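You operate a simulated robot arm through the tools that you are given. There is no shell and no other tool. Be economical: measure what you need, move in short steps, check, and stop when the job is done.

You are at the controls of a simulated two-armed robot. One attempt, no reset.

TASK
Shut the blue bench drawer. Pick up the green-tipped leg with one hand, pass it to the other hand and put it on the top of the green cabinet. Fetch the yellow-tipped leg and stand it on the top of the binding bench. Shut the right cupboard door. Open the black drawer, take the orange strap roll from the inside of the black drawer and put it in the orange tray and shut the drawer again. Open the green drawer. Do these in any order. Set down upright: yellow-tipped leg.

It is judged by the outcome, as a careful person would: the job done as asked, and still so three seconds after it is handed in. It fails if anything else is knocked over, pushed out of place, dropped, spilled or broken.

THE ROBOT
Two 7-joint arms with fingered hands on one trunk, on a base that drives. Base frame: it is fixed to the floor where the robot stands at the start and does not move with it; the origin is under the middle of the robot, x ahead of it, y to its left, z up; the surface under the hand at the start is at about z = 860. Units: mm, degrees, N and s.
The left shoulder is at the start at [70, 132, 1042], the right one opposite. With the tool pointing down near the work surface each hand reaches from about 360 to 640 mm from the robot's upright axis, wherever it stands, measured 20 degrees to its own side. Places, roughly: black drawer [-1000, 1600, 200]; blue bench drawer [600, -200, 700]; green drawer [-700, 1700, 200]; green-tipped leg (4x4x20 cm) [900, -200, 1000]; orange strap roll (7x7x4 cm) [-1000, 1600, 200]; orange tray (16x15 cm) [740, -180, 860]; right cupboard door [1400, 300, 1500]; top of the binding bench [300, 4200, 800]; top of the green cabinet [1000, 2200, 1400]; yellow-tipped leg (4x4x20 cm) [1200, -200, 1000]. Payload 2.3 kg a hand.
The TCP of each hand is the grasp point between the finger pads, 25 mm short of the fingertips. In the tool frame z runs along the fingers and y along their closing line. Largest opening 88 mm; the body of the gripper starts 29 mm behind the TCP. The gripper is a hand of 3 fingers: y runs from the thumb to the fingers, the wrist lies at [-13, -97, -162] in the tool frame, and closing takes about 1.5 s.
Orientation is that of the tool frame in the base frame, as a unit quaternion [x, y, z, w]. With the fingers straight down and the wrist toward the robot, the tool's x, y and z point along [0, 1, 0], [1, 0, 0] and [0, 0, -1] of the base frame.

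THE INTERFACE
- The arms move only by the tool drive_tool. It takes "left_steps", "right_steps" or both (then of equal length, played together; a hand with none holds still); each is text: rows parted by semicolons, each of 7 numbers parted by spaces: the shift along the tool's x, y, z in mm, then the turn, a rotation vector about the tool's x, y, z in degrees, then the opening in per cent of the stroke, from 0 (shut) to 100 (fully open). In form: x y z wx wy wz claw; .... A call has 1 to 20 rows; each row shifts and turns the commanded pose from where the row before left it, along the tool's axes as they then stand. Rows are played at 5 a second. More than 50 mm and 8.6 degrees between two rows, or a gripper value outside its range, and nothing of the call is played. A pose out of reach is approached as far as the arm can. The call stops where the force on the tool passes 40 N (or 10 N more than at its start, if that is more) or the arm is blocked; 0.2 s more then pass. Each finger travels about 108 mm/s and halts on what it meets, pressing with about 27 N; the grip force reading is that of the motor and also rises with nothing between the fingers. The clock runs only during rows and for 0.2 s after the last one: add rows that do not move to give the fingers time. It gives the time, the measured TCP pose, the force on the tool (base axes), the opening and the grip force at its end, in the units of the frame above (readings bear some noise), with the torque about the TCP (base axes, N m) and any sound that the robot's microphone picked up, and new pictures: "views" is both (left out), scene, wrist or none (wrist: the cameras of the hands that moved).
- Cameras (640 x 400 px; columns grow to the right, rows downward): "scene" is now at [131.5, -9.7, 1350.5]; the picture's right is [-0.09, -1.00, 0.00], its down [-0.69, 0.06, -0.72] and it looks along [0.72, -0.07, -0.69] (base axes); focal length 276 px, centre (320, 200). "left" rides on the left gripper at [-58, -85, -99] in its tool frame; the picture's right is [-0.67, -0.35, 0.66], its down [0.69, -0.63, 0.37] and it looks along [0.28, 0.69, 0.66] (tool axes); focal length 261 px, centre (320, 200). "right" rides on the right gripper at [58, -85, -99] in its tool frame; the picture's right is [-0.67, 0.35, -0.66], its down [-0.69, -0.63, 0.37] and it looks along [-0.29, 0.69, 0.66] (tool axes); focal length 261 px, centre (320, 200). There is no depth. A picture from a camera that has moved, and an enlarged one, comes with that camera's place and axes in the base frame and with its lens.
- raise_lower(by): slides the trunk up (or, below 0, down) by that many mm; the arms and the scene camera ride with it, the base frame stays. It gives what a move gives, with no picture.
- drive_base(legs): drives the robot by 1 to 6 legs, each [ahead, left, turn to the left] in mm, mm and degrees, along the robot's own axes; the way and the turn of a leg run together, so that a leg with both is an arc; at most 1500 mm and 180 degrees a leg. The arms and the cameras ride along, it lands a little off, and it stops where it bumps. It gives what a move gives, and a new picture of the scene camera.
- hand_shape(shape, hand): the hand has 3 fingers and takes this shape, open, in about a second: jaw (thumb against the fingers, like two jaws); tri (thumb and two fingers); tip (a fingertip pinch); poke (one finger out to press); point (the index stretched); flat (the hand flat); cup (the hand cupped); fist (a fist). The gripper value then closes the fingers along that shape, each until it touches; the sizes above hold for jaw. It gives what a move gives, with no picture.
- turn_head(pan, tilt): turns the head with the scene camera to pan (to the left, within 86 degrees either way) and tilt (down, from -29 to 69), counted from straight ahead of the robot. It gives what a move gives, and a new picture of the scene camera.
- zoom(camera, box): a new picture of the part [left, top, right, bottom] of that camera's present view, enlarged. The clock stands still meanwhile.
- hand_in(): hands the job in; it is judged then, once.

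Work in short steps. Places have to be worked out from the pictures, the camera data and where the tool is seen: move nearer, look again, correct. Check each grasp and each placing, and mend what went wrong. You have 186 turns and 260 pictures in all, those below and enlarged ones among them. Open the grippers and draw the arms clear of the work before you hand the job in, unless the task says otherwise.

The tools are called after "Emit:" as a command line: name --argument value ..., lists and objects as JSON in quotes. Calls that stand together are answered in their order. drive_tool: Moves the arms, as the interface text tells. Its arguments: {"type":"object","properties":{"left_steps":{"type":"string"},"right_steps":{"type":"string"},"views":{"type":"string","enum":["both","scene","wrist","none"]}},"required":[]} The other tools are called the same way: raise_lower (by) slides the trunk up or down; hand_shape (shape, hand) gives the hand a shape; drive_base (legs) drives the base; turn_head (pan, tilt) turns the head that bears the scene camera; zoom (camera, box) takes an enlarged picture of a part of a camera's view; hand_in () hands the job in.

At the start:

```text
time_s: 0.0
left_position: [367.8, 98.5, 1152.8]
left_tcp_rot: [0.707, 0.708, 0.0, 0.0]
left_contact_force: [0.5, 0.5, 0.4]
left_wrist_torque: [-0.03, -0.02, -0.02]
left_finger_gap: 87.8
left_grip_force: 0.2
left_shape: jaw
right_position: [401.2, -241.4, 1156.7]
right_tcp_rot: [0.708, 0.707, 0.0, -0.001]
right_contact_force: [0.0, 0.0, 0.1]
right_wrist_torque: [0.0, 0.02, 0.01]
right_finger_gap: 87.6
right_grip_force: 0.0
right_shape: jaw
trunk travel left (down, up): [-600.0, 240.0]
robot x, y, heading: [2.1, -1.6, 0.2]
head pan, tilt: [-5.3, 44.0]
```

scene: 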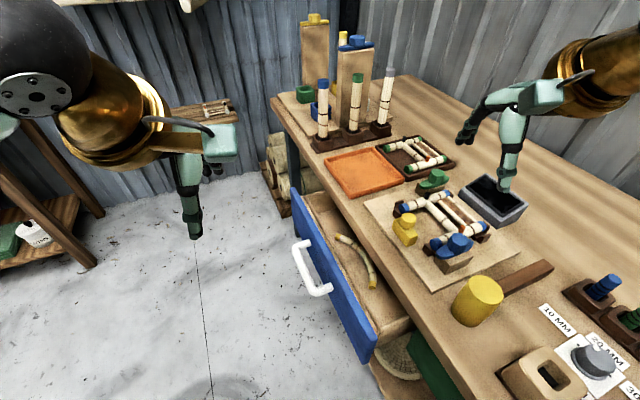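
right: 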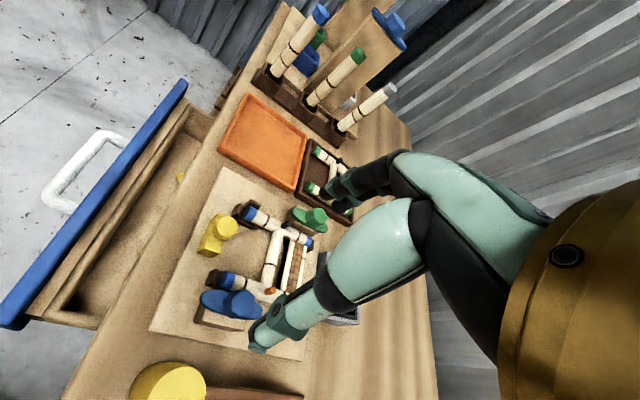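
left: 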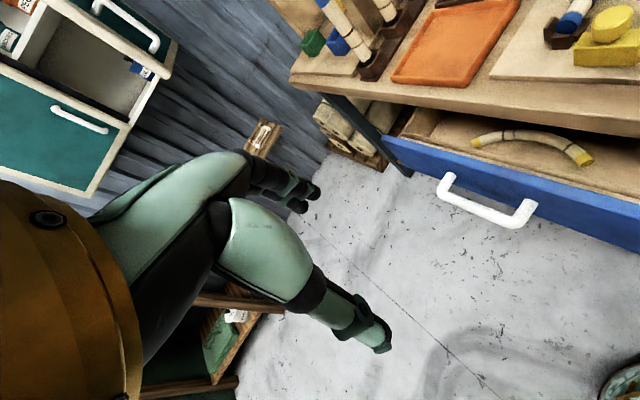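

The bench with the blue drawer lies ahead to the right; the legs stand in a rack. I look around first, to learn where the other places are.

Emit:
turn_head --pan 0 --tilt 0

Emit:
turn_head --pan 75 --tilt 15

Emit:
turn_head --pan -10 --tilt 25

```text
time_s: 1.1
left_position: [367.9, 98.9, 1152.8]
left_tcp_rot: [0.706, 0.708, 0.0, 0.001]
left_contact_force: [0.0, 0.1, -0.2]
left_wrist_torque: [-0.03, 0.01, 0.0]
left_finger_gap: 87.8
left_grip_force: 0.0
left_shape: jaw
right_position: [401.6, -239.8, 1156.7]
right_tcp_rot: [0.707, 0.707, 0.0, -0.001]
right_contact_force: [-0.5, 0.4, 0.3]
right_wrist_torque: [0.01, 0.02, 0.02]
right_finger_gap: 87.8
right_grip_force: 0.0
right_shape: jaw
trunk travel left (down, up): [-600.0, 240.0]
robot x, y, heading: [-0.8, -3.9, -0.1]
head pan, tilt: [0.0, 0.0]
camera scene: at [139.8, -2.2, 1420.0], right [0.0, -1.0, 0.0], down [0.0, 0.0, -1.0], along [1.0, 0.0, 0.0], focal length 276 px, centre (320, 200)
```

scene: 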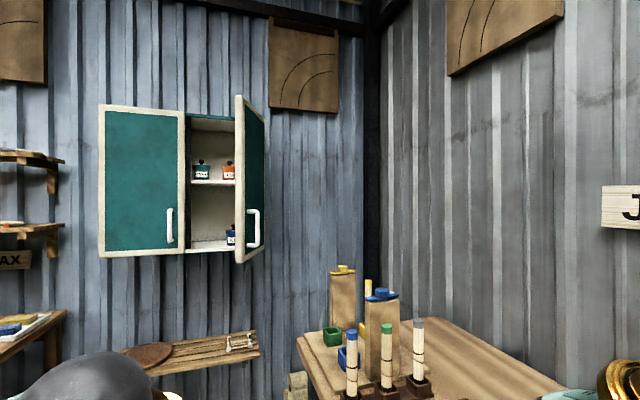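

```text
time_s: 2.6
left_position: [368.7, 100.0, 1152.0]
left_tcp_rot: [0.707, 0.708, 0.0, 0.0]
left_contact_force: [-0.2, 0.2, -0.5]
left_wrist_torque: [-0.01, 0.01, -0.01]
left_finger_gap: 87.6
left_grip_force: 0.1
left_shape: jaw
right_position: [400.3, -240.3, 1156.5]
right_tcp_rot: [0.707, 0.707, 0.001, -0.001]
right_contact_force: [-0.8, 0.7, 0.0]
right_wrist_torque: [0.02, -0.02, 0.0]
right_finger_gap: 87.6
right_grip_force: 0.3
right_shape: jaw
trunk travel left (down, up): [-600.0, 240.0]
robot x, y, heading: [2.3, 0.3, -0.2]
head pan, tilt: [75.0, 15.0]
camera scene: at [74.0, 88.0, 1396.0], right [0.97, -0.26, 0.0], down [-0.07, -0.25, -0.97], along [0.25, 0.93, -0.26], focal length 276 px, centre (320, 200)
```

scene: 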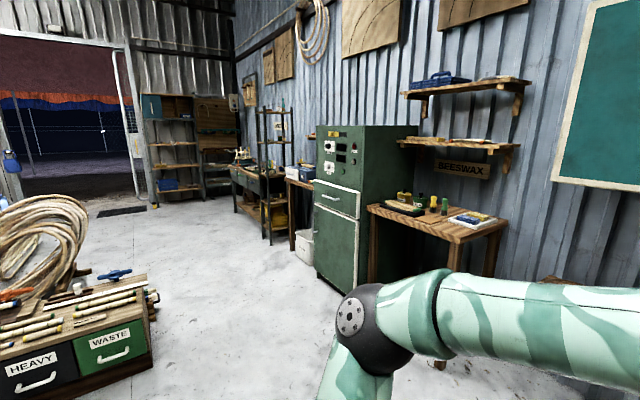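

```text
time_s: 4.2
left_position: [368.1, 99.9, 1154.6]
left_tcp_rot: [0.706, 0.708, 0.001, 0.0]
left_contact_force: [0.7, -0.1, -0.2]
left_wrist_torque: [-0.03, -0.06, -0.01]
left_finger_gap: 87.7
left_grip_force: 0.1
left_shape: jaw
right_position: [400.4, -240.6, 1156.6]
right_tcp_rot: [0.707, 0.707, 0.001, -0.001]
right_contact_force: [-0.6, -0.1, -0.3]
right_wrist_torque: [0.01, 0.03, 0.03]
right_finger_gap: 87.5
right_grip_force: 0.0
right_shape: jaw
trunk travel left (down, up): [-600.0, 240.0]
robot x, y, heading: [-1.2, 1.0, 0.3]
head pan, tilt: [-10.0, 25.0]
camera scene: at [140.5, -18.1, 1379.7], right [-0.17, -0.98, 0.0], down [-0.42, 0.07, -0.91], along [0.89, -0.16, -0.42], focal length 276 px, centre (320, 200)
```

scene: 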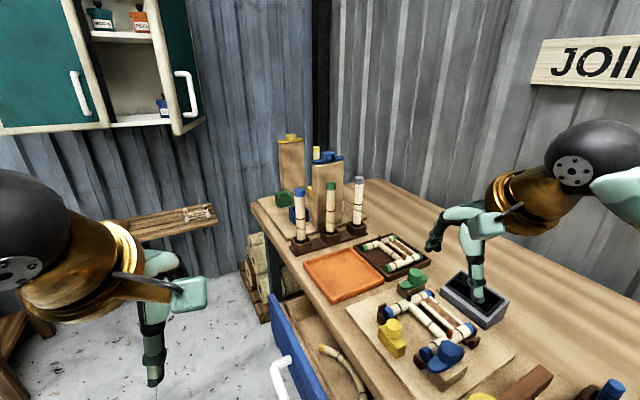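

The black (HEAVY) and green (WASTE) drawers are low in a chest to the left rear. I zoom in on the legs and their surroundings.

Emit:
zoom --camera "scene" --box '[230, 110, 430, 310]'

```text
2.00 times, centred on (330, 210) of scene
camera zoom: at [140.5, -18.1, 1379.7], right [-0.17, -0.98, 0.0], down [-0.42, 0.07, -0.91], along [0.89, -0.16, -0.42], focal length 552 px, centre (300, 180)
```

zoom: 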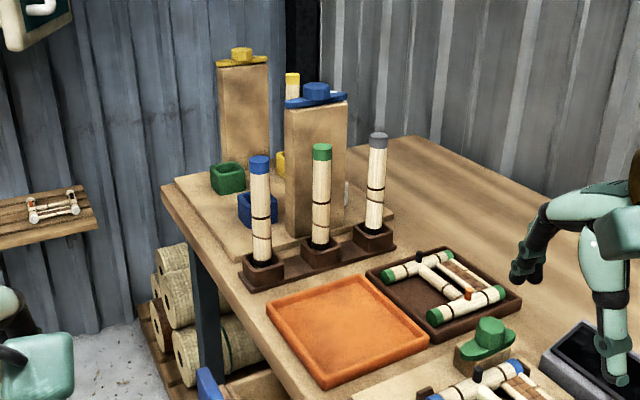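

The rack legs are green at about [915,-192], blue at about [880,-92] and grey at about [934,-290]. The bench is turned about 15° to the left. I begin with the blue drawer: the left hand closes and goes out in front of it, up high.

Emit:
drive_tool --left_steps "20 30 0 0 0 0 50; 20 40 40 0 0 0 0; 0 40 50 0 0 0 0; 0 30 50 0 0 0 0; 0 10 50 0 0 0 0; 0 0 50 0 0 0 0" --views "wrist"

Emit:
turn_head --pan 0 --tilt 55

```text
refused: row 2 steps farther than a row can; nothing moved
```

```text
time_s: 5.1
left_position: [367.9, 99.6, 1152.4]
left_tcp_rot: [0.707, 0.708, 0.0, 0.0]
left_contact_force: [0.2, 0.2, -0.2]
left_wrist_torque: [0.02, -0.02, 0.0]
left_finger_gap: 87.4
left_grip_force: 0.0
left_shape: jaw
right_position: [401.3, -239.9, 1157.4]
right_tcp_rot: [0.708, 0.706, 0.001, 0.0]
right_contact_force: [0.0, 0.7, 0.2]
right_wrist_torque: [0.02, 0.0, 0.01]
right_finger_gap: 87.6
right_grip_force: 0.0
right_shape: jaw
trunk travel left (down, up): [-600.0, 240.0]
robot x, y, heading: [-0.3, -2.5, 0.2]
head pan, tilt: [0.0, 55.0]
camera scene: at [121.8, -2.2, 1335.8], right [0.0, -1.0, 0.0], down [-0.82, 0.0, -0.57], along [0.57, 0.0, -0.82], focal length 276 px, centre (320, 200)
```

scene: 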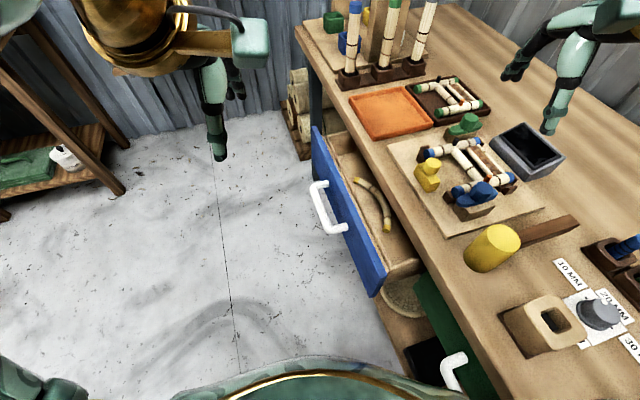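

The handle centre is at about [537,-24,700]. I send the same move in shorter rows.

Emit:
drive_tool --left_steps "0 45 0 0 0 0 50; 0 45 0 0 0 0 0; 0 45 0 0 0 0 0; 0 20 40 0 0 0 0; 0 0 49 0 0 0 0; 0 0 49 0 0 0 0; 0 0 49 0 0 0 0; 0 0 49 0 0 0 0; 0 0 49 0 0 0 0; 0 0 49 0 0 0 0;0 0 49 0 0 0 0;0 0 49 0 0 0 0"

```text
time_s: 7.7
left_position: [522.8, 100.6, 721.0]
left_tcp_rot: [0.707, 0.708, 0.0, 0.0]
left_contact_force: [-0.2, 0.8, 0.7]
left_wrist_torque: [0.0, -0.01, 0.0]
left_finger_gap: 0.1
left_grip_force: 27.2
left_shape: jaw
right_position: [402.8, -241.1, 1157.1]
right_tcp_rot: [0.707, 0.707, -0.001, -0.001]
right_contact_force: [0.1, 0.4, 0.8]
right_wrist_torque: [0.02, 0.01, 0.0]
right_finger_gap: 87.6
right_grip_force: 0.0
right_shape: jaw
trunk travel left (down, up): [-600.0, 240.0]
robot x, y, heading: [-1.9, -0.3, 0.2]
head pan, tilt: [0.0, 55.0]
camera scene: at [122.7, -2.4, 1335.7], right [0.0, -1.0, 0.0], down [-0.82, 0.0, -0.57], along [0.57, 0.0, -0.82], focal length 276 px, centre (320, 200)
camera left: at [438.0, 42.5, 821.9], right [-0.35, -0.67, -0.66], down [-0.63, 0.68, -0.37], along [0.69, 0.29, -0.66], focal length 261 px, centre (320, 200)
```

scene: 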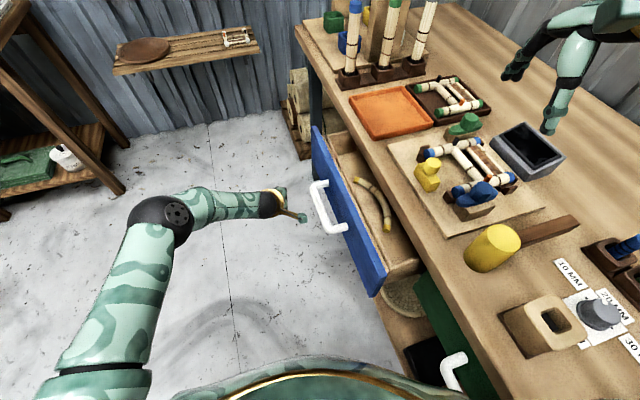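
left: 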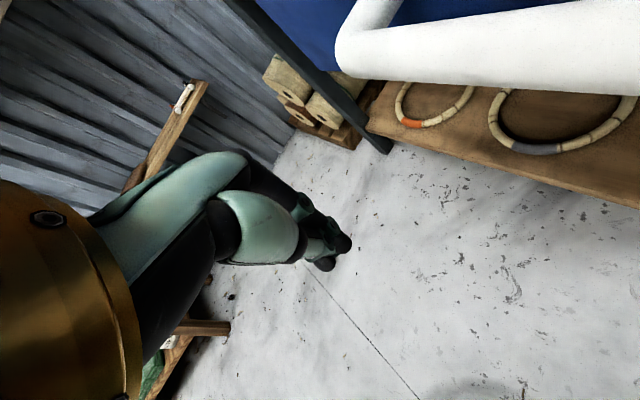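

The handle is at about z=730 and the fingers are level with it. I push toward the bench, perpendicular to its front.

Emit:
drive_tool --left_steps "-29 8 0 0 0 0 0; -29 8 0 0 0 0 0; -29 8 0 0 0 0 0; -24 7 0 0 0 0 0; -24 7 0 0 0 0 0; -24 7 0 0 0 0 0; -24 7 0 0 0 0 0; -24 7 0 0 0 0 0"

```text
time_s: 9.5
left_position: [547.1, 12.5, 721.6]
left_tcp_rot: [0.706, 0.708, 0.0, 0.001]
left_contact_force: [-0.1, 0.5, 0.0]
left_wrist_torque: [-0.01, 0.03, -0.01]
left_finger_gap: 0.0
left_grip_force: 27.1
left_shape: jaw
left hand out of reach, approached as far as the arm can: row 4, 5, 6, 7, 8
right_position: [401.2, -239.3, 1158.1]
right_tcp_rot: [0.707, 0.707, 0.001, -0.001]
right_contact_force: [0.7, -0.2, 0.9]
right_wrist_torque: [0.01, 0.0, 0.02]
right_finger_gap: 87.4
right_grip_force: 0.1
right_shape: jaw
trunk travel left (down, up): [-600.0, 240.0]
robot x, y, heading: [3.3, 0.8, 0.1]
head pan, tilt: [0.0, 55.0]
camera scene: at [121.9, -2.3, 1335.7], right [0.0, -1.0, 0.0], down [-0.82, 0.0, -0.57], along [0.57, 0.0, -0.82], focal length 276 px, centre (320, 200)
camera left: at [461.4, -44.5, 821.8], right [-0.35, -0.67, -0.66], down [-0.63, 0.68, -0.37], along [0.69, 0.29, -0.66], focal length 261 px, centre (320, 200)
```

scene: 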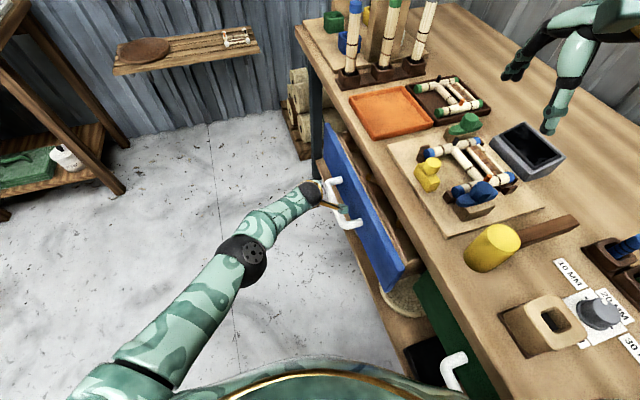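
left: 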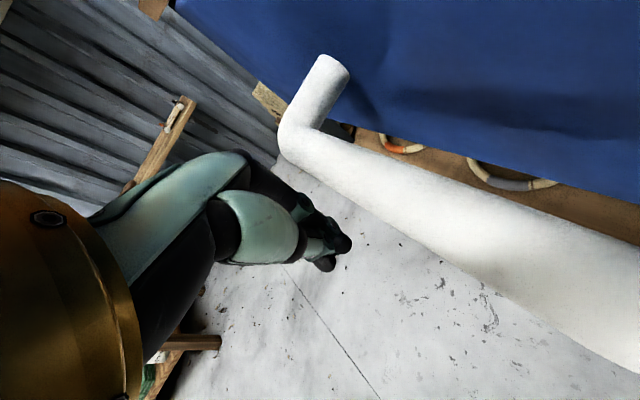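

The drawer moved but the arm is at its reach limit. I turn the base slightly to the right, so that the hand goes on pushing the handle in.

Emit:
drive_base --legs '[[0, 0, -8]]'

```text
time_s: 10.5
left_position: [543.0, -63.9, 721.2]
left_tcp_rot: [0.755, 0.656, 0.0, 0.001]
left_contact_force: [-0.2, 0.6, -0.6]
left_wrist_torque: [0.0, -0.02, -0.01]
left_finger_gap: 0.0
left_grip_force: 27.0
left_shape: jaw
right_position: [362.8, -292.7, 1156.3]
right_tcp_rot: [0.755, 0.655, 0.0, -0.001]
right_contact_force: [0.0, -0.1, -0.3]
right_wrist_torque: [-0.01, -0.01, 0.01]
right_finger_gap: 87.8
right_grip_force: 0.0
right_shape: jaw
trunk travel left (down, up): [-600.0, 240.0]
robot x, y, heading: [-1.9, -1.7, -8.1]
head pan, tilt: [0.0, 55.0]
camera scene: at [121.1, -19.0, 1335.7], right [-0.14, -0.99, 0.0], down [-0.81, 0.11, -0.57], along [0.57, -0.08, -0.82], focal length 276 px, centre (320, 200)
```

scene: 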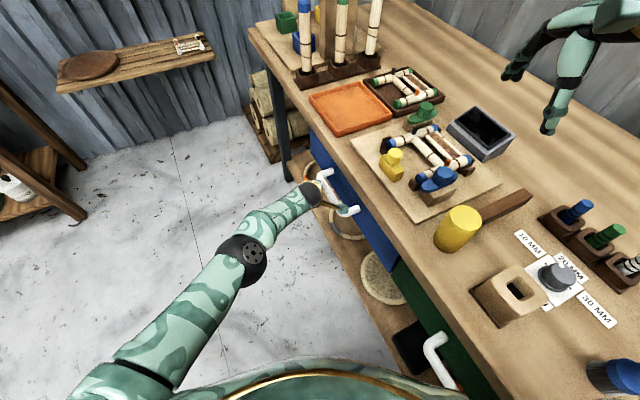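

The drawer is nearly home. I give it a little more turn.

Emit:
drive_base --legs '[[0, 0, -4]]'

Emit:
zoom --camera "scene" --box '[240, 120, 440, 320]'

```text
time_s: 11.4
left_position: [542.6, -68.8, 721.6]
left_tcp_rot: [0.758, 0.653, 0.007, -0.004]
left_contact_force: [-1.2, 7.8, 1.5]
left_wrist_torque: [-0.29, -0.06, 0.15]
left_finger_gap: 0.0
left_grip_force: 27.1
left_shape: jaw
right_position: [353.3, -303.0, 1159.1]
right_tcp_rot: [0.766, 0.643, 0.001, 0.0]
right_contact_force: [-0.1, -0.2, 0.1]
right_wrist_torque: [0.0, -0.06, -0.01]
right_finger_gap: 87.6
right_grip_force: 0.0
right_shape: jaw
trunk travel left (down, up): [-600.0, 240.0]
robot x, y, heading: [2.2, -0.5, -9.9]
head pan, tilt: [0.0, 55.0]
stopped in leg 1: the force on the tool passed its limit at 49 N (the readings are from after the stop); the commanded pose is now the measured one
camera scene: at [118.2, -20.5, 1335.9], right [-0.17, -0.99, 0.0], down [-0.81, 0.14, -0.57], along [0.57, -0.1, -0.82], focal length 276 px, centre (320, 200)
```

scene: 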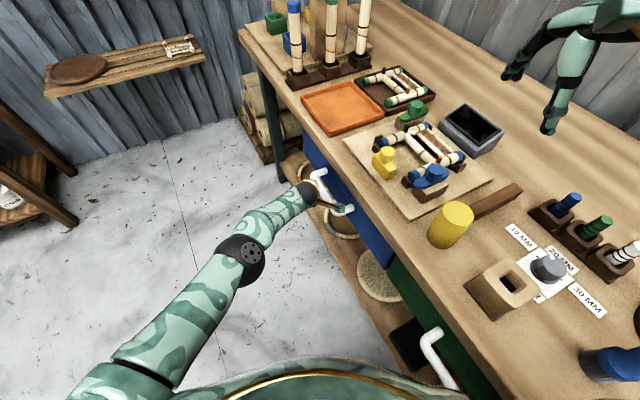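

```text
2.00 times, centred on (340, 220) of scene
camera zoom: at [118.2, -20.5, 1335.9], right [-0.17, -0.99, 0.0], down [-0.81, 0.14, -0.57], along [0.57, -0.1, -0.82], focal length 552 px, centre (280, 160)
```

zoom: 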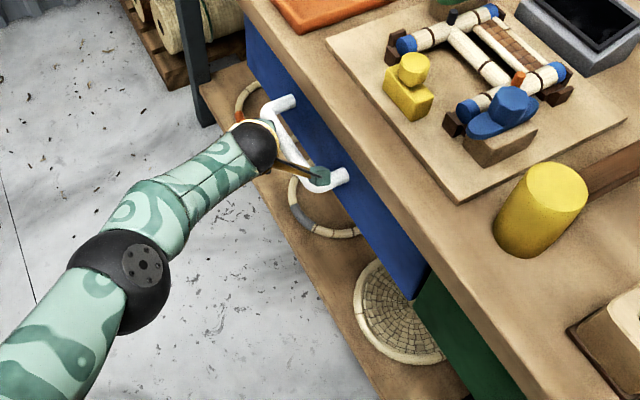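

A force of 49 N and the panel flush under the top: the blue drawer is shut. I draw the left hand away and up.

Emit:
drive_tool --left_steps "40 -20 0 0 0 0 0; 40 -20 0 0 0 0 0; 30 -15 -35 0 0 0 0; 0 -15 -45 0 0 0 0; 0 -20 -45 0 0 0 0; 0 -20 -45 0 0 0 0; 0 -20 -45 0 0 0 50; 0 -20 -45 0 0 0 100; 0 -20 -45 0 0 0 100; 0 0 -49 0 0 0 100" --views "scene"

```text
time_s: 13.6
left_position: [398.6, 45.6, 983.8]
left_tcp_rot: [0.775, 0.629, -0.052, -0.041]
left_contact_force: [-0.7, 0.7, 0.6]
left_wrist_torque: [-0.03, -0.01, 0.03]
left_finger_gap: 87.9
left_grip_force: 0.0
left_shape: jaw
left hand out of reach, approached as far as the arm can: row 8, 9, 10
right_position: [353.9, -303.8, 1158.2]
right_tcp_rot: [0.766, 0.643, 0.0, 0.001]
right_contact_force: [0.1, 0.4, 0.1]
right_wrist_torque: [-0.04, 0.02, 0.01]
right_finger_gap: 87.6
right_grip_force: 0.1
right_shape: jaw
trunk travel left (down, up): [-600.0, 240.0]
robot x, y, heading: [2.0, 1.0, -10.0]
head pan, tilt: [0.0, 55.0]
camera scene: at [119.1, -21.0, 1335.8], right [-0.17, -0.99, 0.0], down [-0.81, 0.14, -0.57], along [0.57, -0.1, -0.82], focal length 276 px, centre (320, 200)
```

scene: 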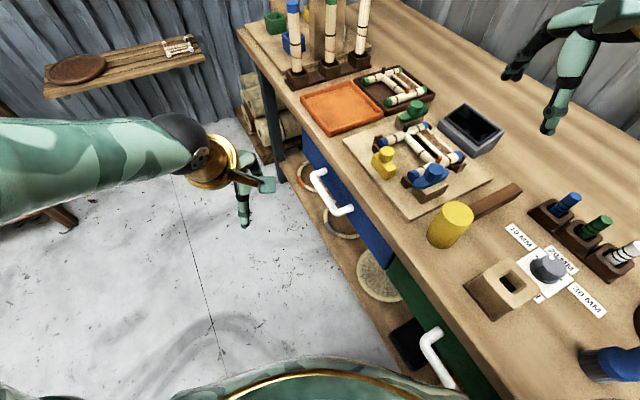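

The drawer is shut and the hand is free. I drive left, away from the bench, before going on to the cupboard.

Emit:
drive_base --legs '[[0, 0, 10], [0, 300, 0], [300, 0, 0]]'

Emit:
turn_head --pan 0 --tilt 10

```text
time_s: 18.0
left_position: [682.8, 412.7, 981.6]
left_tcp_rot: [0.718, 0.693, -0.053, -0.037]
left_contact_force: [1.3, 0.8, -0.6]
left_wrist_torque: [-0.02, -0.01, 0.03]
left_finger_gap: 87.7
left_grip_force: 0.0
left_shape: jaw
right_position: [697.2, 60.1, 1157.6]
right_tcp_rot: [0.707, 0.707, 0.001, 0.0]
right_contact_force: [-0.2, -0.3, -0.2]
right_wrist_torque: [-0.01, 0.0, 0.02]
right_finger_gap: 87.5
right_grip_force: 0.0
right_shape: jaw
trunk travel left (down, up): [-600.0, 240.0]
robot x, y, heading: [293.5, 299.6, 0.1]
head pan, tilt: [0.0, 55.0]
camera scene: at [417.9, 297.6, 1335.8], right [0.0, -1.0, 0.0], down [-0.82, 0.0, -0.57], along [0.57, 0.0, -0.82], focal length 276 px, centre (320, 200)
```

scene: 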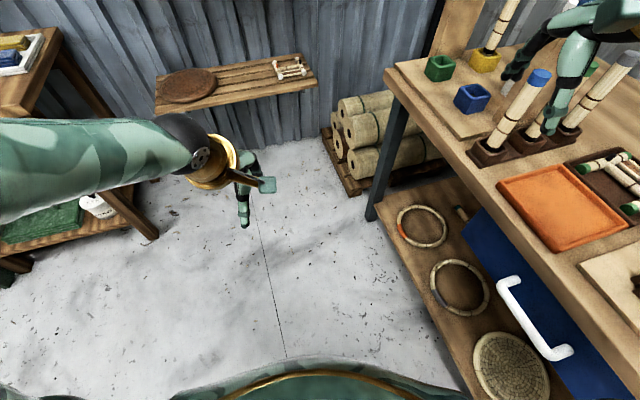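

```text
time_s: 19.1
left_position: [683.6, 412.7, 983.0]
left_tcp_rot: [0.718, 0.692, -0.055, -0.037]
left_contact_force: [-0.4, -0.4, 0.8]
left_wrist_torque: [-0.02, -0.01, -0.04]
left_finger_gap: 87.7
left_grip_force: 0.0
left_shape: jaw
right_position: [698.0, 60.7, 1157.1]
right_tcp_rot: [0.707, 0.707, 0.001, -0.002]
right_contact_force: [-0.6, 0.0, 0.4]
right_wrist_torque: [0.0, 0.02, -0.02]
right_finger_gap: 87.7
right_grip_force: 0.0
right_shape: jaw
trunk travel left (down, up): [-600.0, 240.0]
robot x, y, heading: [300.4, 298.0, 0.1]
head pan, tilt: [0.0, 10.0]
camera scene: at [440.0, 297.6, 1404.0], right [0.0, -1.0, 0.0], down [-0.17, 0.0, -0.98], along [0.98, 0.0, -0.17], focal length 276 px, centre (320, 200)
```

scene: 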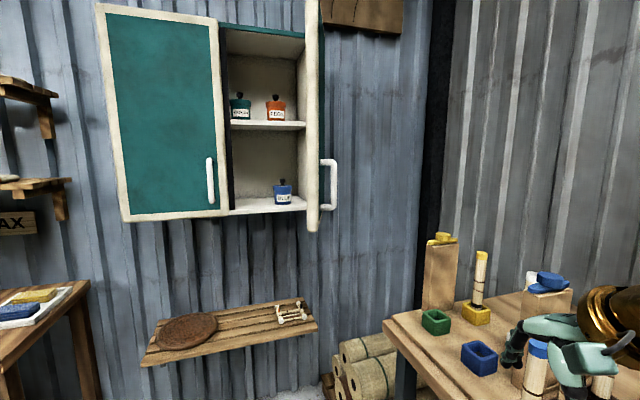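

The door's free edge is at about [1250,317], its hinge at about [1600,295] and z runs from 1170 to 1830. The wall is turned 15° as well. I raise the trunk, face the wall, and put the closed right hand to the right of the door.

Emit:
raise_lower --by 235

Emit:
drive_base --legs '[[0, 0, 15], [252, 0, 0]]'

Emit:
drive_tool --right_steps "-30 0 0 0 0 0 0; -30 0 0 0 0 0 0; -30 0 0 0 0 0 0; 0 0 0 0 0 0 0;0 0 0 0 0 0 0" --views "scene"

```text
time_s: 21.6
left_position: [683.5, 412.0, 1217.3]
left_tcp_rot: [0.718, 0.693, -0.054, -0.037]
left_contact_force: [0.8, 0.0, 0.5]
left_wrist_torque: [0.0, 0.01, 0.01]
left_finger_gap: 87.8
left_grip_force: 0.1
left_shape: jaw
right_position: [698.7, 59.7, 1391.7]
right_tcp_rot: [0.707, 0.708, 0.001, 0.0]
right_contact_force: [0.3, -0.4, -0.1]
right_wrist_torque: [0.01, 0.03, 0.02]
right_finger_gap: 87.8
right_grip_force: 0.0
right_shape: jaw
trunk travel left (down, up): [-835.0, 5.0]
robot x, y, heading: [302.0, 303.1, -0.1]
head pan, tilt: [0.0, 10.0]
```

```text
time_s: 24.3
left_position: [881.9, 573.6, 1218.3]
left_tcp_rot: [0.621, 0.781, -0.057, -0.029]
left_contact_force: [0.1, 0.4, 0.3]
left_wrist_torque: [-0.01, 0.01, 0.03]
left_finger_gap: 87.8
left_grip_force: 0.0
left_shape: jaw
right_position: [988.5, 237.4, 1393.5]
right_tcp_rot: [0.608, 0.794, 0.001, 0.001]
right_contact_force: [1.2, -0.7, 0.5]
right_wrist_torque: [0.0, -0.03, 0.01]
right_finger_gap: 87.6
right_grip_force: 0.1
right_shape: jaw
trunk travel left (down, up): [-835.0, 5.0]
robot x, y, heading: [543.3, 362.7, 15.0]
head pan, tilt: [0.0, 10.0]
camera scene: at [675.2, 399.9, 1639.6], right [0.26, -0.97, 0.0], down [-0.16, -0.04, -0.99], along [0.95, 0.26, -0.17], focal length 276 px, centre (320, 200)
```

scene: 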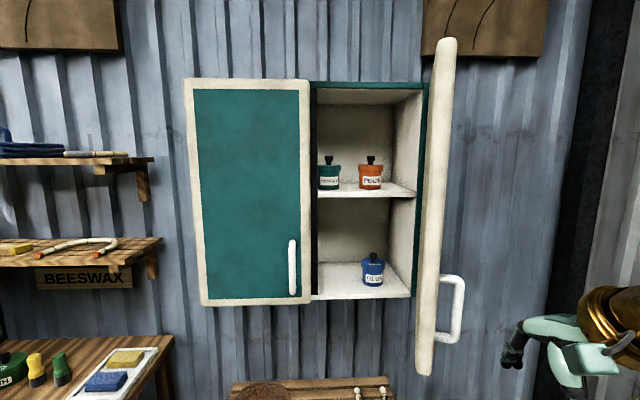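

```text
time_s: 25.5
left_position: [883.9, 574.5, 1217.0]
left_tcp_rot: [0.621, 0.781, -0.057, -0.029]
left_contact_force: [0.0, -0.6, 0.3]
left_wrist_torque: [-0.01, -0.01, 0.01]
left_finger_gap: 87.6
left_grip_force: 0.0
left_shape: jaw
right_position: [1016.3, 151.9, 1391.9]
right_tcp_rot: [0.607, 0.794, 0.001, 0.0]
right_contact_force: [0.8, -0.4, -1.1]
right_wrist_torque: [0.04, -0.02, 0.0]
right_finger_gap: 0.2
right_grip_force: 27.2
right_shape: jaw
trunk travel left (down, up): [-835.0, 5.0]
robot x, y, heading: [539.4, 365.8, 15.2]
head pan, tilt: [0.0, 10.0]
camera scene: at [679.4, 401.2, 1639.1], right [0.26, -0.97, 0.0], down [-0.17, -0.05, -0.98], along [0.95, 0.26, -0.17], focal length 276 px, centre (320, 200)
```

scene: 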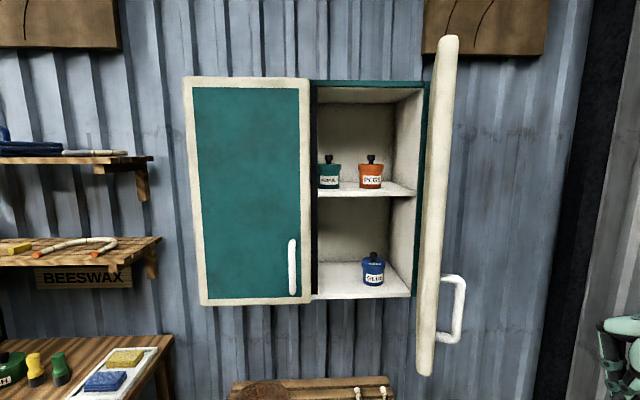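

The free edge is about 660 ahead and 227 to the right of the robot, opened some 75°. I raise the right hand above the handle and drive 300 ahead, so that the hand stands to the right of the door.

Emit:
drive_tool --right_steps "0 0 -45 0 0 0 0" --views "none"

Emit:
drive_base --legs '[[300, 0, 0]]'

Emit:
turn_head --pan -20 --tilt 25

```text
time_s: 25.9
left_position: [885.8, 575.7, 1216.9]
left_tcp_rot: [0.62, 0.782, -0.059, -0.029]
left_contact_force: [0.1, 0.0, 0.3]
left_wrist_torque: [-0.01, 0.03, -0.02]
left_finger_gap: 87.9
left_grip_force: 0.0
left_shape: jaw
right_position: [1016.5, 155.1, 1436.7]
right_tcp_rot: [0.607, 0.794, -0.001, 0.001]
right_contact_force: [-0.5, 0.3, 0.7]
right_wrist_torque: [-0.02, -0.01, 0.0]
right_finger_gap: 0.3
right_grip_force: 26.8
right_shape: jaw
trunk travel left (down, up): [-835.0, 5.0]
robot x, y, heading: [540.4, 365.1, 15.1]
head pan, tilt: [0.0, 10.0]
```

```text
time_s: 27.9
left_position: [1169.9, 650.7, 1219.0]
left_tcp_rot: [0.621, 0.781, -0.058, -0.029]
left_contact_force: [-0.5, -1.0, 0.9]
left_wrist_torque: [-0.04, -0.04, -0.05]
left_finger_gap: 87.9
left_grip_force: 0.0
left_shape: jaw
right_position: [1299.9, 228.4, 1439.0]
right_tcp_rot: [0.609, 0.793, 0.002, 0.001]
right_contact_force: [0.6, -0.9, -0.3]
right_wrist_torque: [-0.01, -0.01, -0.02]
right_finger_gap: 0.1
right_grip_force: 27.3
right_shape: jaw
trunk travel left (down, up): [-835.0, 5.0]
robot x, y, heading: [831.1, 443.9, 15.1]
head pan, tilt: [0.0, 10.0]
camera scene: at [964.6, 477.7, 1639.5], right [0.26, -0.97, 0.0], down [-0.17, -0.04, -0.99], along [0.95, 0.26, -0.17], focal length 276 px, centre (320, 200)
```

scene: 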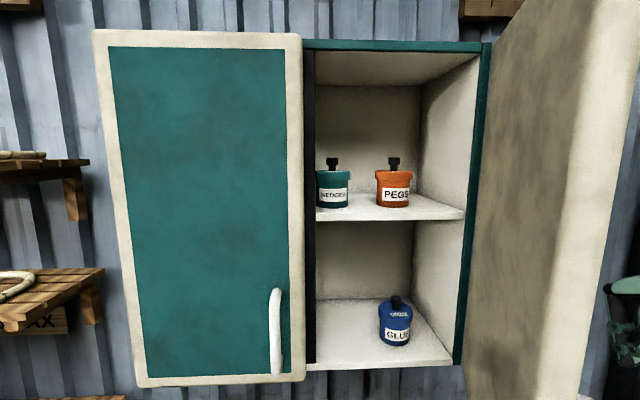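

```text
time_s: 28.8
left_position: [1174.8, 652.0, 1217.1]
left_tcp_rot: [0.621, 0.781, -0.058, -0.03]
left_contact_force: [-0.5, 0.1, 0.5]
left_wrist_torque: [0.03, 0.02, -0.01]
left_finger_gap: 87.7
left_grip_force: 0.2
left_shape: jaw
right_position: [1303.6, 227.7, 1437.4]
right_tcp_rot: [0.609, 0.793, 0.0, -0.001]
right_contact_force: [0.4, 0.2, 0.1]
right_wrist_torque: [0.01, 0.02, -0.03]
right_finger_gap: 0.1
right_grip_force: 26.9
right_shape: jaw
trunk travel left (down, up): [-835.0, 5.0]
robot x, y, heading: [830.6, 443.6, 14.9]
head pan, tilt: [-20.0, 25.0]
camera scene: at [970.9, 446.7, 1614.7], right [-0.09, -1.0, 0.0], down [-0.42, 0.04, -0.91], along [0.9, -0.08, -0.42], focal length 276 px, centre (320, 200)
```

scene: 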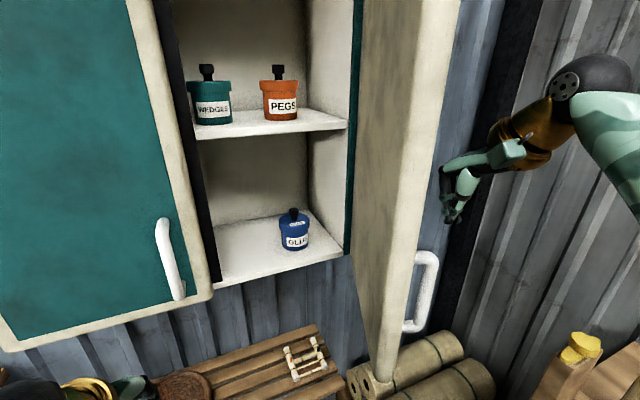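

The hand stands right of the door and above the handle. I sweep left along the door's arc.

Emit:
drive_tool --right_steps "36 -2 0 0 0 0 0; 36 -2 0 0 0 0 0; 24 8 0 0 0 0 0; 24 8 0 0 0 0 0; 24 8 0 0 0 0 0; 21 13 0 0 0 0 0; 21 13 0 0 0 0 0; 21 14 0 0 0 0 0; 17 18 0 0 0 0 0; 17 19 0 0 0 0 0; 17 19 0 0 0 0 0" --views "scene"

```text
time_s: 31.1
left_position: [1174.6, 652.7, 1217.7]
left_tcp_rot: [0.621, 0.781, -0.059, -0.03]
left_contact_force: [0.7, -0.1, 0.0]
left_wrist_torque: [0.01, -0.03, 0.01]
left_finger_gap: 87.7
left_grip_force: 0.0
left_shape: jaw
right_position: [1311.0, 467.9, 1426.6]
right_tcp_rot: [0.609, 0.794, 0.0, 0.0]
right_contact_force: [0.8, 0.3, 0.5]
right_wrist_torque: [0.04, 0.0, -0.02]
right_finger_gap: 0.0
right_grip_force: 26.6
right_shape: jaw
right hand out of reach, approached as far as the arm can: row 9, 10, 11
trunk travel left (down, up): [-835.0, 5.0]
robot x, y, heading: [830.0, 447.4, 14.9]
head pan, tilt: [-20.0, 25.0]
camera scene: at [970.6, 447.3, 1614.7], right [-0.09, -1.0, 0.0], down [-0.42, 0.04, -0.91], along [0.9, -0.08, -0.42], focal length 276 px, centre (320, 200)
```

scene: 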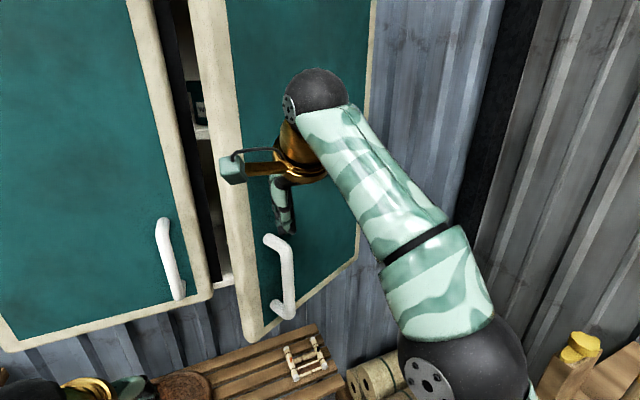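

The door is about two thirds shut. I drive ahead with the hand against it.

Emit:
drive_base --legs '[[110, 0, 0]]'

```text
time_s: 32.4
left_position: [1273.9, 679.0, 1221.0]
left_tcp_rot: [0.622, 0.78, -0.056, -0.027]
left_contact_force: [-0.5, 0.6, 0.1]
left_wrist_torque: [-0.02, -0.03, -0.01]
left_finger_gap: 87.7
left_grip_force: 0.1
left_shape: jaw
right_position: [1409.6, 494.2, 1429.9]
right_tcp_rot: [0.608, 0.794, 0.003, 0.001]
right_contact_force: [-1.2, -0.3, 0.8]
right_wrist_torque: [-0.01, -0.01, 0.0]
right_finger_gap: 0.1
right_grip_force: 27.1
right_shape: jaw
trunk travel left (down, up): [-835.0, 5.0]
robot x, y, heading: [938.0, 475.0, 14.9]
head pan, tilt: [-20.0, 25.0]
camera scene: at [1067.0, 472.4, 1615.6], right [-0.09, -1.0, 0.0], down [-0.42, 0.04, -0.91], along [0.91, -0.08, -0.42], focal length 276 px, centre (320, 200)
```

scene: 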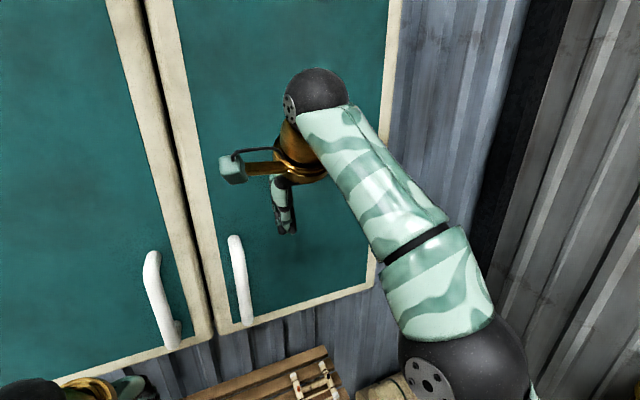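

Nearly shut; I go on a little farther until it stops.

Emit:
drive_base --legs '[[70, 0, 0]]'

```text
time_s: 33.3
left_position: [1315.9, 689.6, 1219.5]
left_tcp_rot: [0.623, 0.78, -0.056, -0.03]
left_contact_force: [-1.0, 0.8, -0.7]
left_wrist_torque: [0.0, 0.03, -0.01]
left_finger_gap: 87.7
left_grip_force: 0.1
left_shape: jaw
right_position: [1448.6, 504.7, 1430.3]
right_tcp_rot: [0.609, 0.793, -0.003, -0.002]
right_contact_force: [-11.1, -3.2, -1.2]
right_wrist_torque: [0.16, -0.53, -0.09]
right_finger_gap: 0.3
right_grip_force: 27.3
right_shape: jaw
trunk travel left (down, up): [-835.0, 5.0]
robot x, y, heading: [979.3, 484.3, 15.0]
head pan, tilt: [-20.0, 25.0]
stopped in leg 1: the force on the tool passed its limit at 95 N (the readings are from after the stop); the commanded pose is now the measured one
camera scene: at [1109.7, 483.7, 1615.7], right [-0.09, -1.0, 0.0], down [-0.42, 0.04, -0.91], along [0.91, -0.08, -0.42], focal length 276 px, centre (320, 200)
```

scene: 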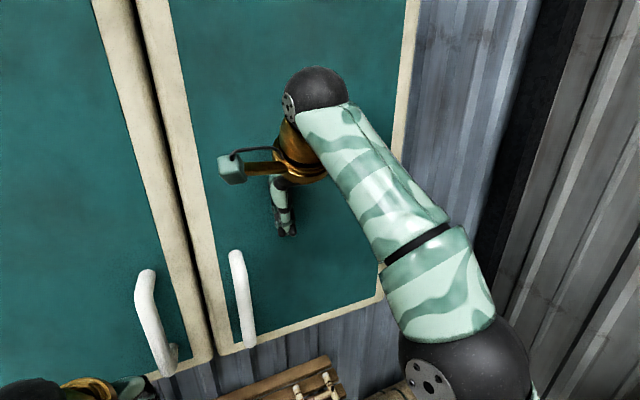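

The door is shut and flush. I back away, turn to face the bench with the trunk still high, and look at the legs.

Emit:
drive_base --legs '[[-250, 0, 0], [0, 0, -90], [0, 150, 0]]'

Emit:
turn_head --pan 0 --tilt 45

```text
time_s: 39.9
left_position: [1087.7, 113.9, 1218.0]
left_tcp_rot: [0.992, 0.112, -0.019, -0.063]
left_contact_force: [-0.2, -0.1, -0.3]
left_wrist_torque: [0.01, 0.01, 0.01]
left_finger_gap: 87.9
left_grip_force: 0.0
left_shape: jaw
right_position: [900.8, -21.5, 1426.1]
right_tcp_rot: [0.991, 0.131, 0.001, -0.008]
right_contact_force: [-1.0, 0.3, 0.1]
right_wrist_torque: [0.01, -0.02, 0.01]
right_finger_gap: 0.1
right_grip_force: 27.4
right_shape: jaw
trunk travel left (down, up): [-835.0, 5.0]
robot x, y, heading: [882.4, 457.3, -75.3]
head pan, tilt: [-20.0, 25.0]
camera scene: at [881.9, 313.9, 1614.6], right [-1.0, 0.09, 0.0], down [0.04, 0.42, -0.91], along [-0.08, -0.9, -0.42], focal length 276 px, centre (320, 200)
```

scene: 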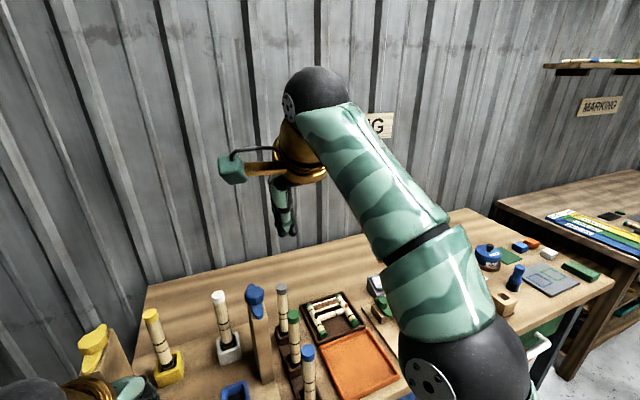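

```text
time_s: 40.8
left_position: [1092.5, 114.0, 1217.3]
left_tcp_rot: [0.992, 0.111, -0.021, -0.062]
left_contact_force: [-0.4, 0.0, 0.3]
left_wrist_torque: [0.0, 0.01, -0.02]
left_finger_gap: 87.8
left_grip_force: 0.1
left_shape: jaw
right_position: [905.9, -18.6, 1426.9]
right_tcp_rot: [0.991, 0.13, -0.002, -0.007]
right_contact_force: [0.5, 0.2, 0.3]
right_wrist_torque: [0.03, -0.03, 0.02]
right_finger_gap: 0.0
right_grip_force: 26.8
right_shape: jaw
trunk travel left (down, up): [-835.0, 5.0]
robot x, y, heading: [882.1, 459.7, -75.4]
head pan, tilt: [0.0, 45.0]
camera scene: at [916.9, 328.8, 1584.2], right [-0.97, -0.26, 0.0], down [-0.18, 0.68, -0.71], along [0.18, -0.68, -0.71], focal length 276 px, centre (320, 200)
```

scene: 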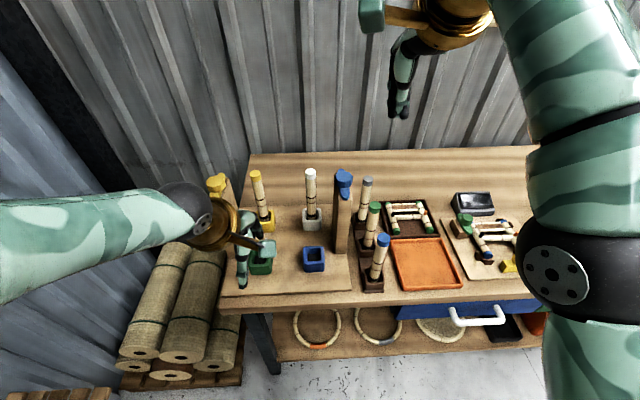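

From this view the green leg stands 636 ahead and 147 right of the robot, and the yellow one about 715 ahead and 174 left. For the passing I turn the left hand so that its fingers point right, and I open the right hand.

Emit:
drive_tool --left_steps "0 0 0 0 -8.5 0 100; 0 0 0 0 -8.5 0 100; 0 0 0 0 -8.5 0 100; 0 0 0 0 -8.5 0 100; 0 0 0 0 -8.5 0 100; 0 0 0 0 -8.5 0 100; 0 0 0 0 -8.5 0 100; 0 0 0 0 -8.5 0 100; 0 0 0 0 -8.5 0 100; 0 0 0 0 -8.5 0 100" --right_steps "-5 0 0 0 0 0 20; -5 0 0 0 0 0 60; -5 0 0 0 0 0 100; -5 0 0 0 0 0 100; -5 0 0 0 0 0 100; -5 0 0 0 0 0 100; -5 0 0 0 0 0 100; -5 0 0 0 0 0 100; -5 0 0 0 0 0 100; -5 0 0 0 0 0 100" --views "scene"

```text
time_s: 43.0
left_position: [1091.3, 114.0, 1216.9]
left_tcp_rot: [0.717, 0.125, -0.685, 0.03]
left_contact_force: [-0.7, 1.3, -1.2]
left_wrist_torque: [-0.02, 0.05, 0.0]
left_finger_gap: 87.8
left_grip_force: 0.2
left_shape: jaw
right_position: [857.8, -32.0, 1426.3]
right_tcp_rot: [0.991, 0.13, -0.002, -0.008]
right_contact_force: [1.0, -0.6, -0.9]
right_wrist_torque: [0.0, 0.02, 0.02]
right_finger_gap: 87.5
right_grip_force: 0.1
right_shape: jaw
trunk travel left (down, up): [-835.0, 5.0]
robot x, y, heading: [882.8, 461.2, -75.1]
head pan, tilt: [0.0, 45.0]
camera scene: at [916.6, 328.6, 1584.2], right [-0.97, -0.26, 0.0], down [-0.18, 0.68, -0.71], along [0.18, -0.68, -0.71], focal length 276 px, centre (320, 200)
```

scene: 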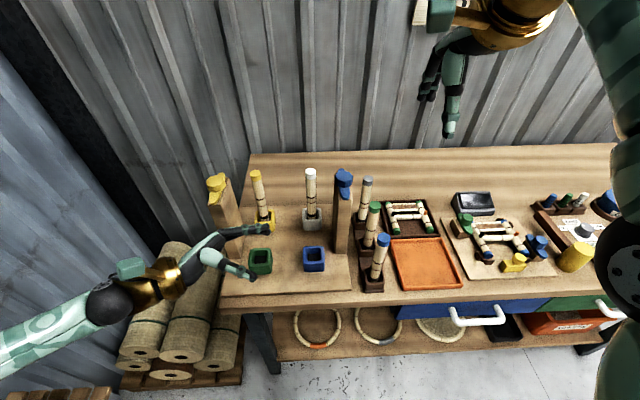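

The rotation worked and the legs are now in clear view. I zoom in to measure them exactly.

Emit:
zoom --camera "scene" --box '[195, 150, 445, 310]'

```text
2.50 times, centred on (320, 230) of scene
camera zoom: at [916.6, 328.6, 1584.2], right [-0.97, -0.26, 0.0], down [-0.18, 0.68, -0.71], along [0.18, -0.68, -0.71], focal length 690 px, centre (320, 125)
```

zoom: 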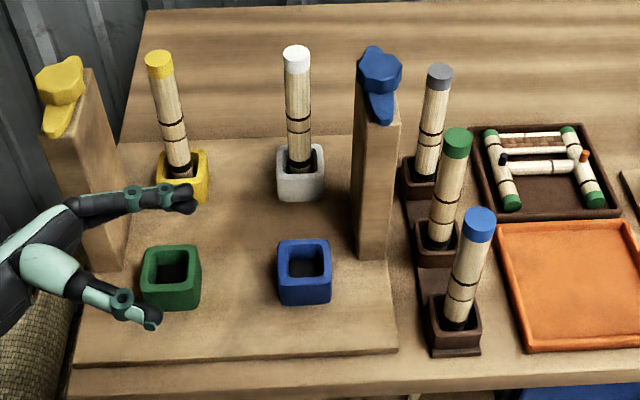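

Relative to the robot, the green leg is at f≈634, r≈141 with its top at z≈1075. The yellow one is at f≈732, r≈-176 with its top at about 1095. I drive 130 ahead and begin lowering the right hand over the green leg.

Emit:
drive_base --legs '[[130, 0, 0]]'

Emit:
drive_tool --right_steps "5 17 40 0 0 0 80; 5 17 40 0 0 0 80; 0 0 49 0 0 0 80; 0 0 49 0 0 0 80; 0 0 49 0 0 0 80; 0 0 0 0 0 0 80" --views "both"

```text
time_s: 44.2
left_position: [1123.4, -7.5, 1217.9]
left_tcp_rot: [0.717, 0.123, -0.685, 0.03]
left_contact_force: [0.1, -0.2, -0.2]
left_wrist_torque: [0.01, 0.01, 0.0]
left_finger_gap: 87.6
left_grip_force: 0.0
left_shape: jaw
right_position: [890.1, -153.0, 1428.0]
right_tcp_rot: [0.991, 0.131, 0.0, -0.005]
right_contact_force: [-0.2, -0.3, -0.3]
right_wrist_torque: [-0.01, 0.01, 0.0]
right_finger_gap: 87.9
right_grip_force: 0.0
right_shape: jaw
trunk travel left (down, up): [-835.0, 5.0]
robot x, y, heading: [914.5, 330.0, -75.3]
head pan, tilt: [0.0, 45.0]
camera scene: at [948.6, 207.8, 1584.6], right [-0.97, -0.26, 0.0], down [-0.18, 0.68, -0.71], along [0.18, -0.69, -0.7], focal length 276 px, centre (320, 200)
```

scene: 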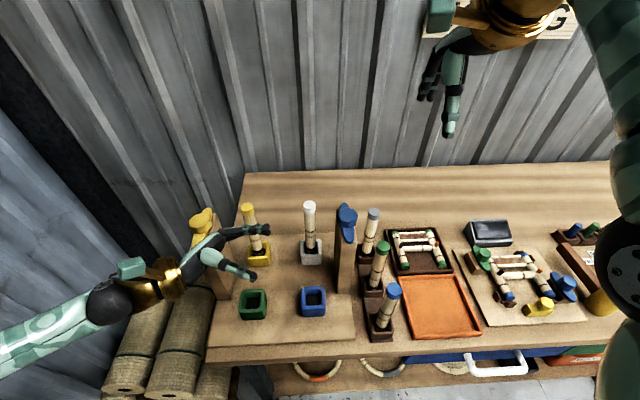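

```text
time_s: 45.6
left_position: [1124.1, -11.7, 1217.6]
left_tcp_rot: [0.717, 0.124, -0.685, 0.029]
left_contact_force: [1.0, 0.8, 0.1]
left_wrist_torque: [0.01, 0.0, 0.07]
left_finger_gap: 87.9
left_grip_force: 0.0
left_shape: jaw
right_position: [909.4, -184.3, 1198.9]
right_tcp_rot: [0.992, 0.13, -0.002, -0.008]
right_contact_force: [-0.5, -0.3, 0.4]
right_wrist_torque: [0.03, 0.01, 0.02]
right_finger_gap: 70.2
right_grip_force: 0.1
right_shape: jaw
trunk travel left (down, up): [-835.0, 5.0]
robot x, y, heading: [917.3, 330.7, -75.3]
head pan, tilt: [0.0, 45.0]
camera scene: at [949.9, 202.7, 1584.1], right [-0.97, -0.26, 0.0], down [-0.18, 0.68, -0.71], along [0.18, -0.68, -0.71], focal length 276 px, centre (320, 200)
camera right: at [943.4, -87.5, 1300.5], right [-0.55, -0.52, 0.65], down [-0.83, 0.44, -0.36], along [-0.1, -0.73, -0.67], focal length 261 px, centre (320, 200)
```

scene: 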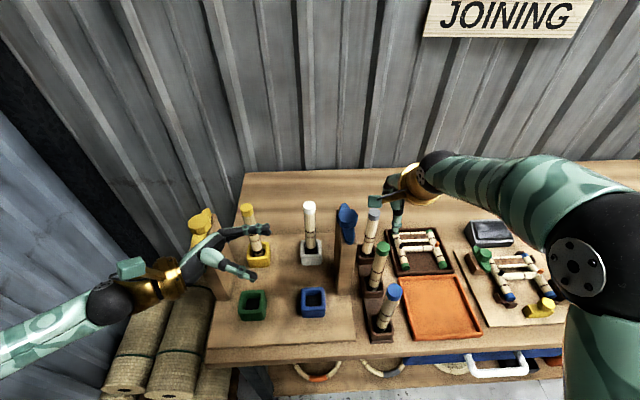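
right: 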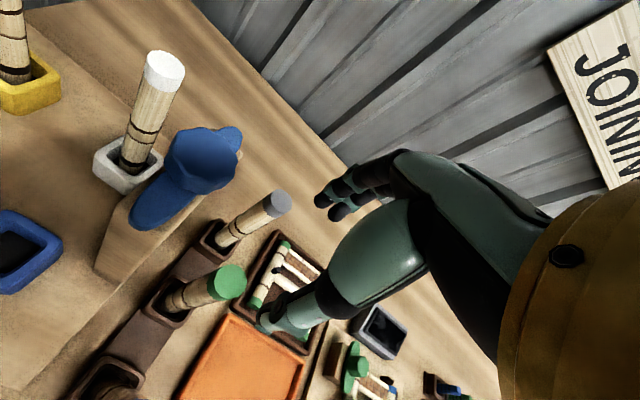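

Both cameras place the leg top at about [906,-179], and the hand is within 6 mm of it. I correct and lower by 148, then check.

Emit:
drive_tool --right_steps "-1 -5 40 0 0 0 80; 0 0 40 0 0 0 80; 0 0 40 0 0 0 80; 0 0 25 0 0 0 80" --views "both"

```text
time_s: 46.6
left_position: [1124.4, -11.0, 1216.0]
left_tcp_rot: [0.718, 0.125, -0.684, 0.028]
left_contact_force: [-0.2, -0.5, 0.5]
left_wrist_torque: [-0.01, 0.0, 0.0]
left_finger_gap: 87.6
left_grip_force: 0.0
left_shape: jaw
right_position: [905.4, -179.3, 1052.5]
right_tcp_rot: [0.991, 0.131, -0.001, -0.007]
right_contact_force: [0.3, 0.1, -0.4]
right_wrist_torque: [0.02, 0.02, -0.02]
right_finger_gap: 70.6
right_grip_force: 0.1
right_shape: jaw
trunk travel left (down, up): [-835.0, 5.0]
robot x, y, heading: [916.9, 333.7, -75.3]
head pan, tilt: [0.0, 45.0]
camera scene: at [950.0, 201.9, 1584.1], right [-0.97, -0.26, 0.0], down [-0.18, 0.68, -0.71], along [0.18, -0.68, -0.71], focal length 276 px, centre (320, 200)
camera right: at [939.8, -82.2, 1154.9], right [-0.55, -0.52, 0.65], down [-0.83, 0.44, -0.36], along [-0.1, -0.74, -0.67], focal length 261 px, centre (320, 200)
```

scene: 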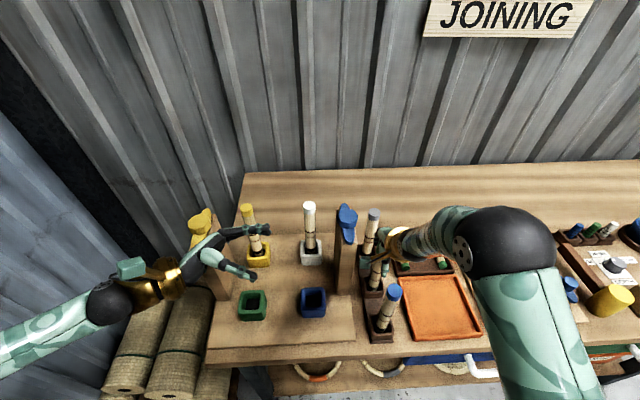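
right: 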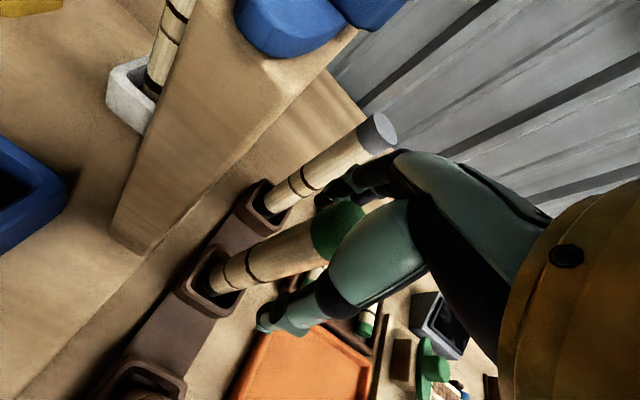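

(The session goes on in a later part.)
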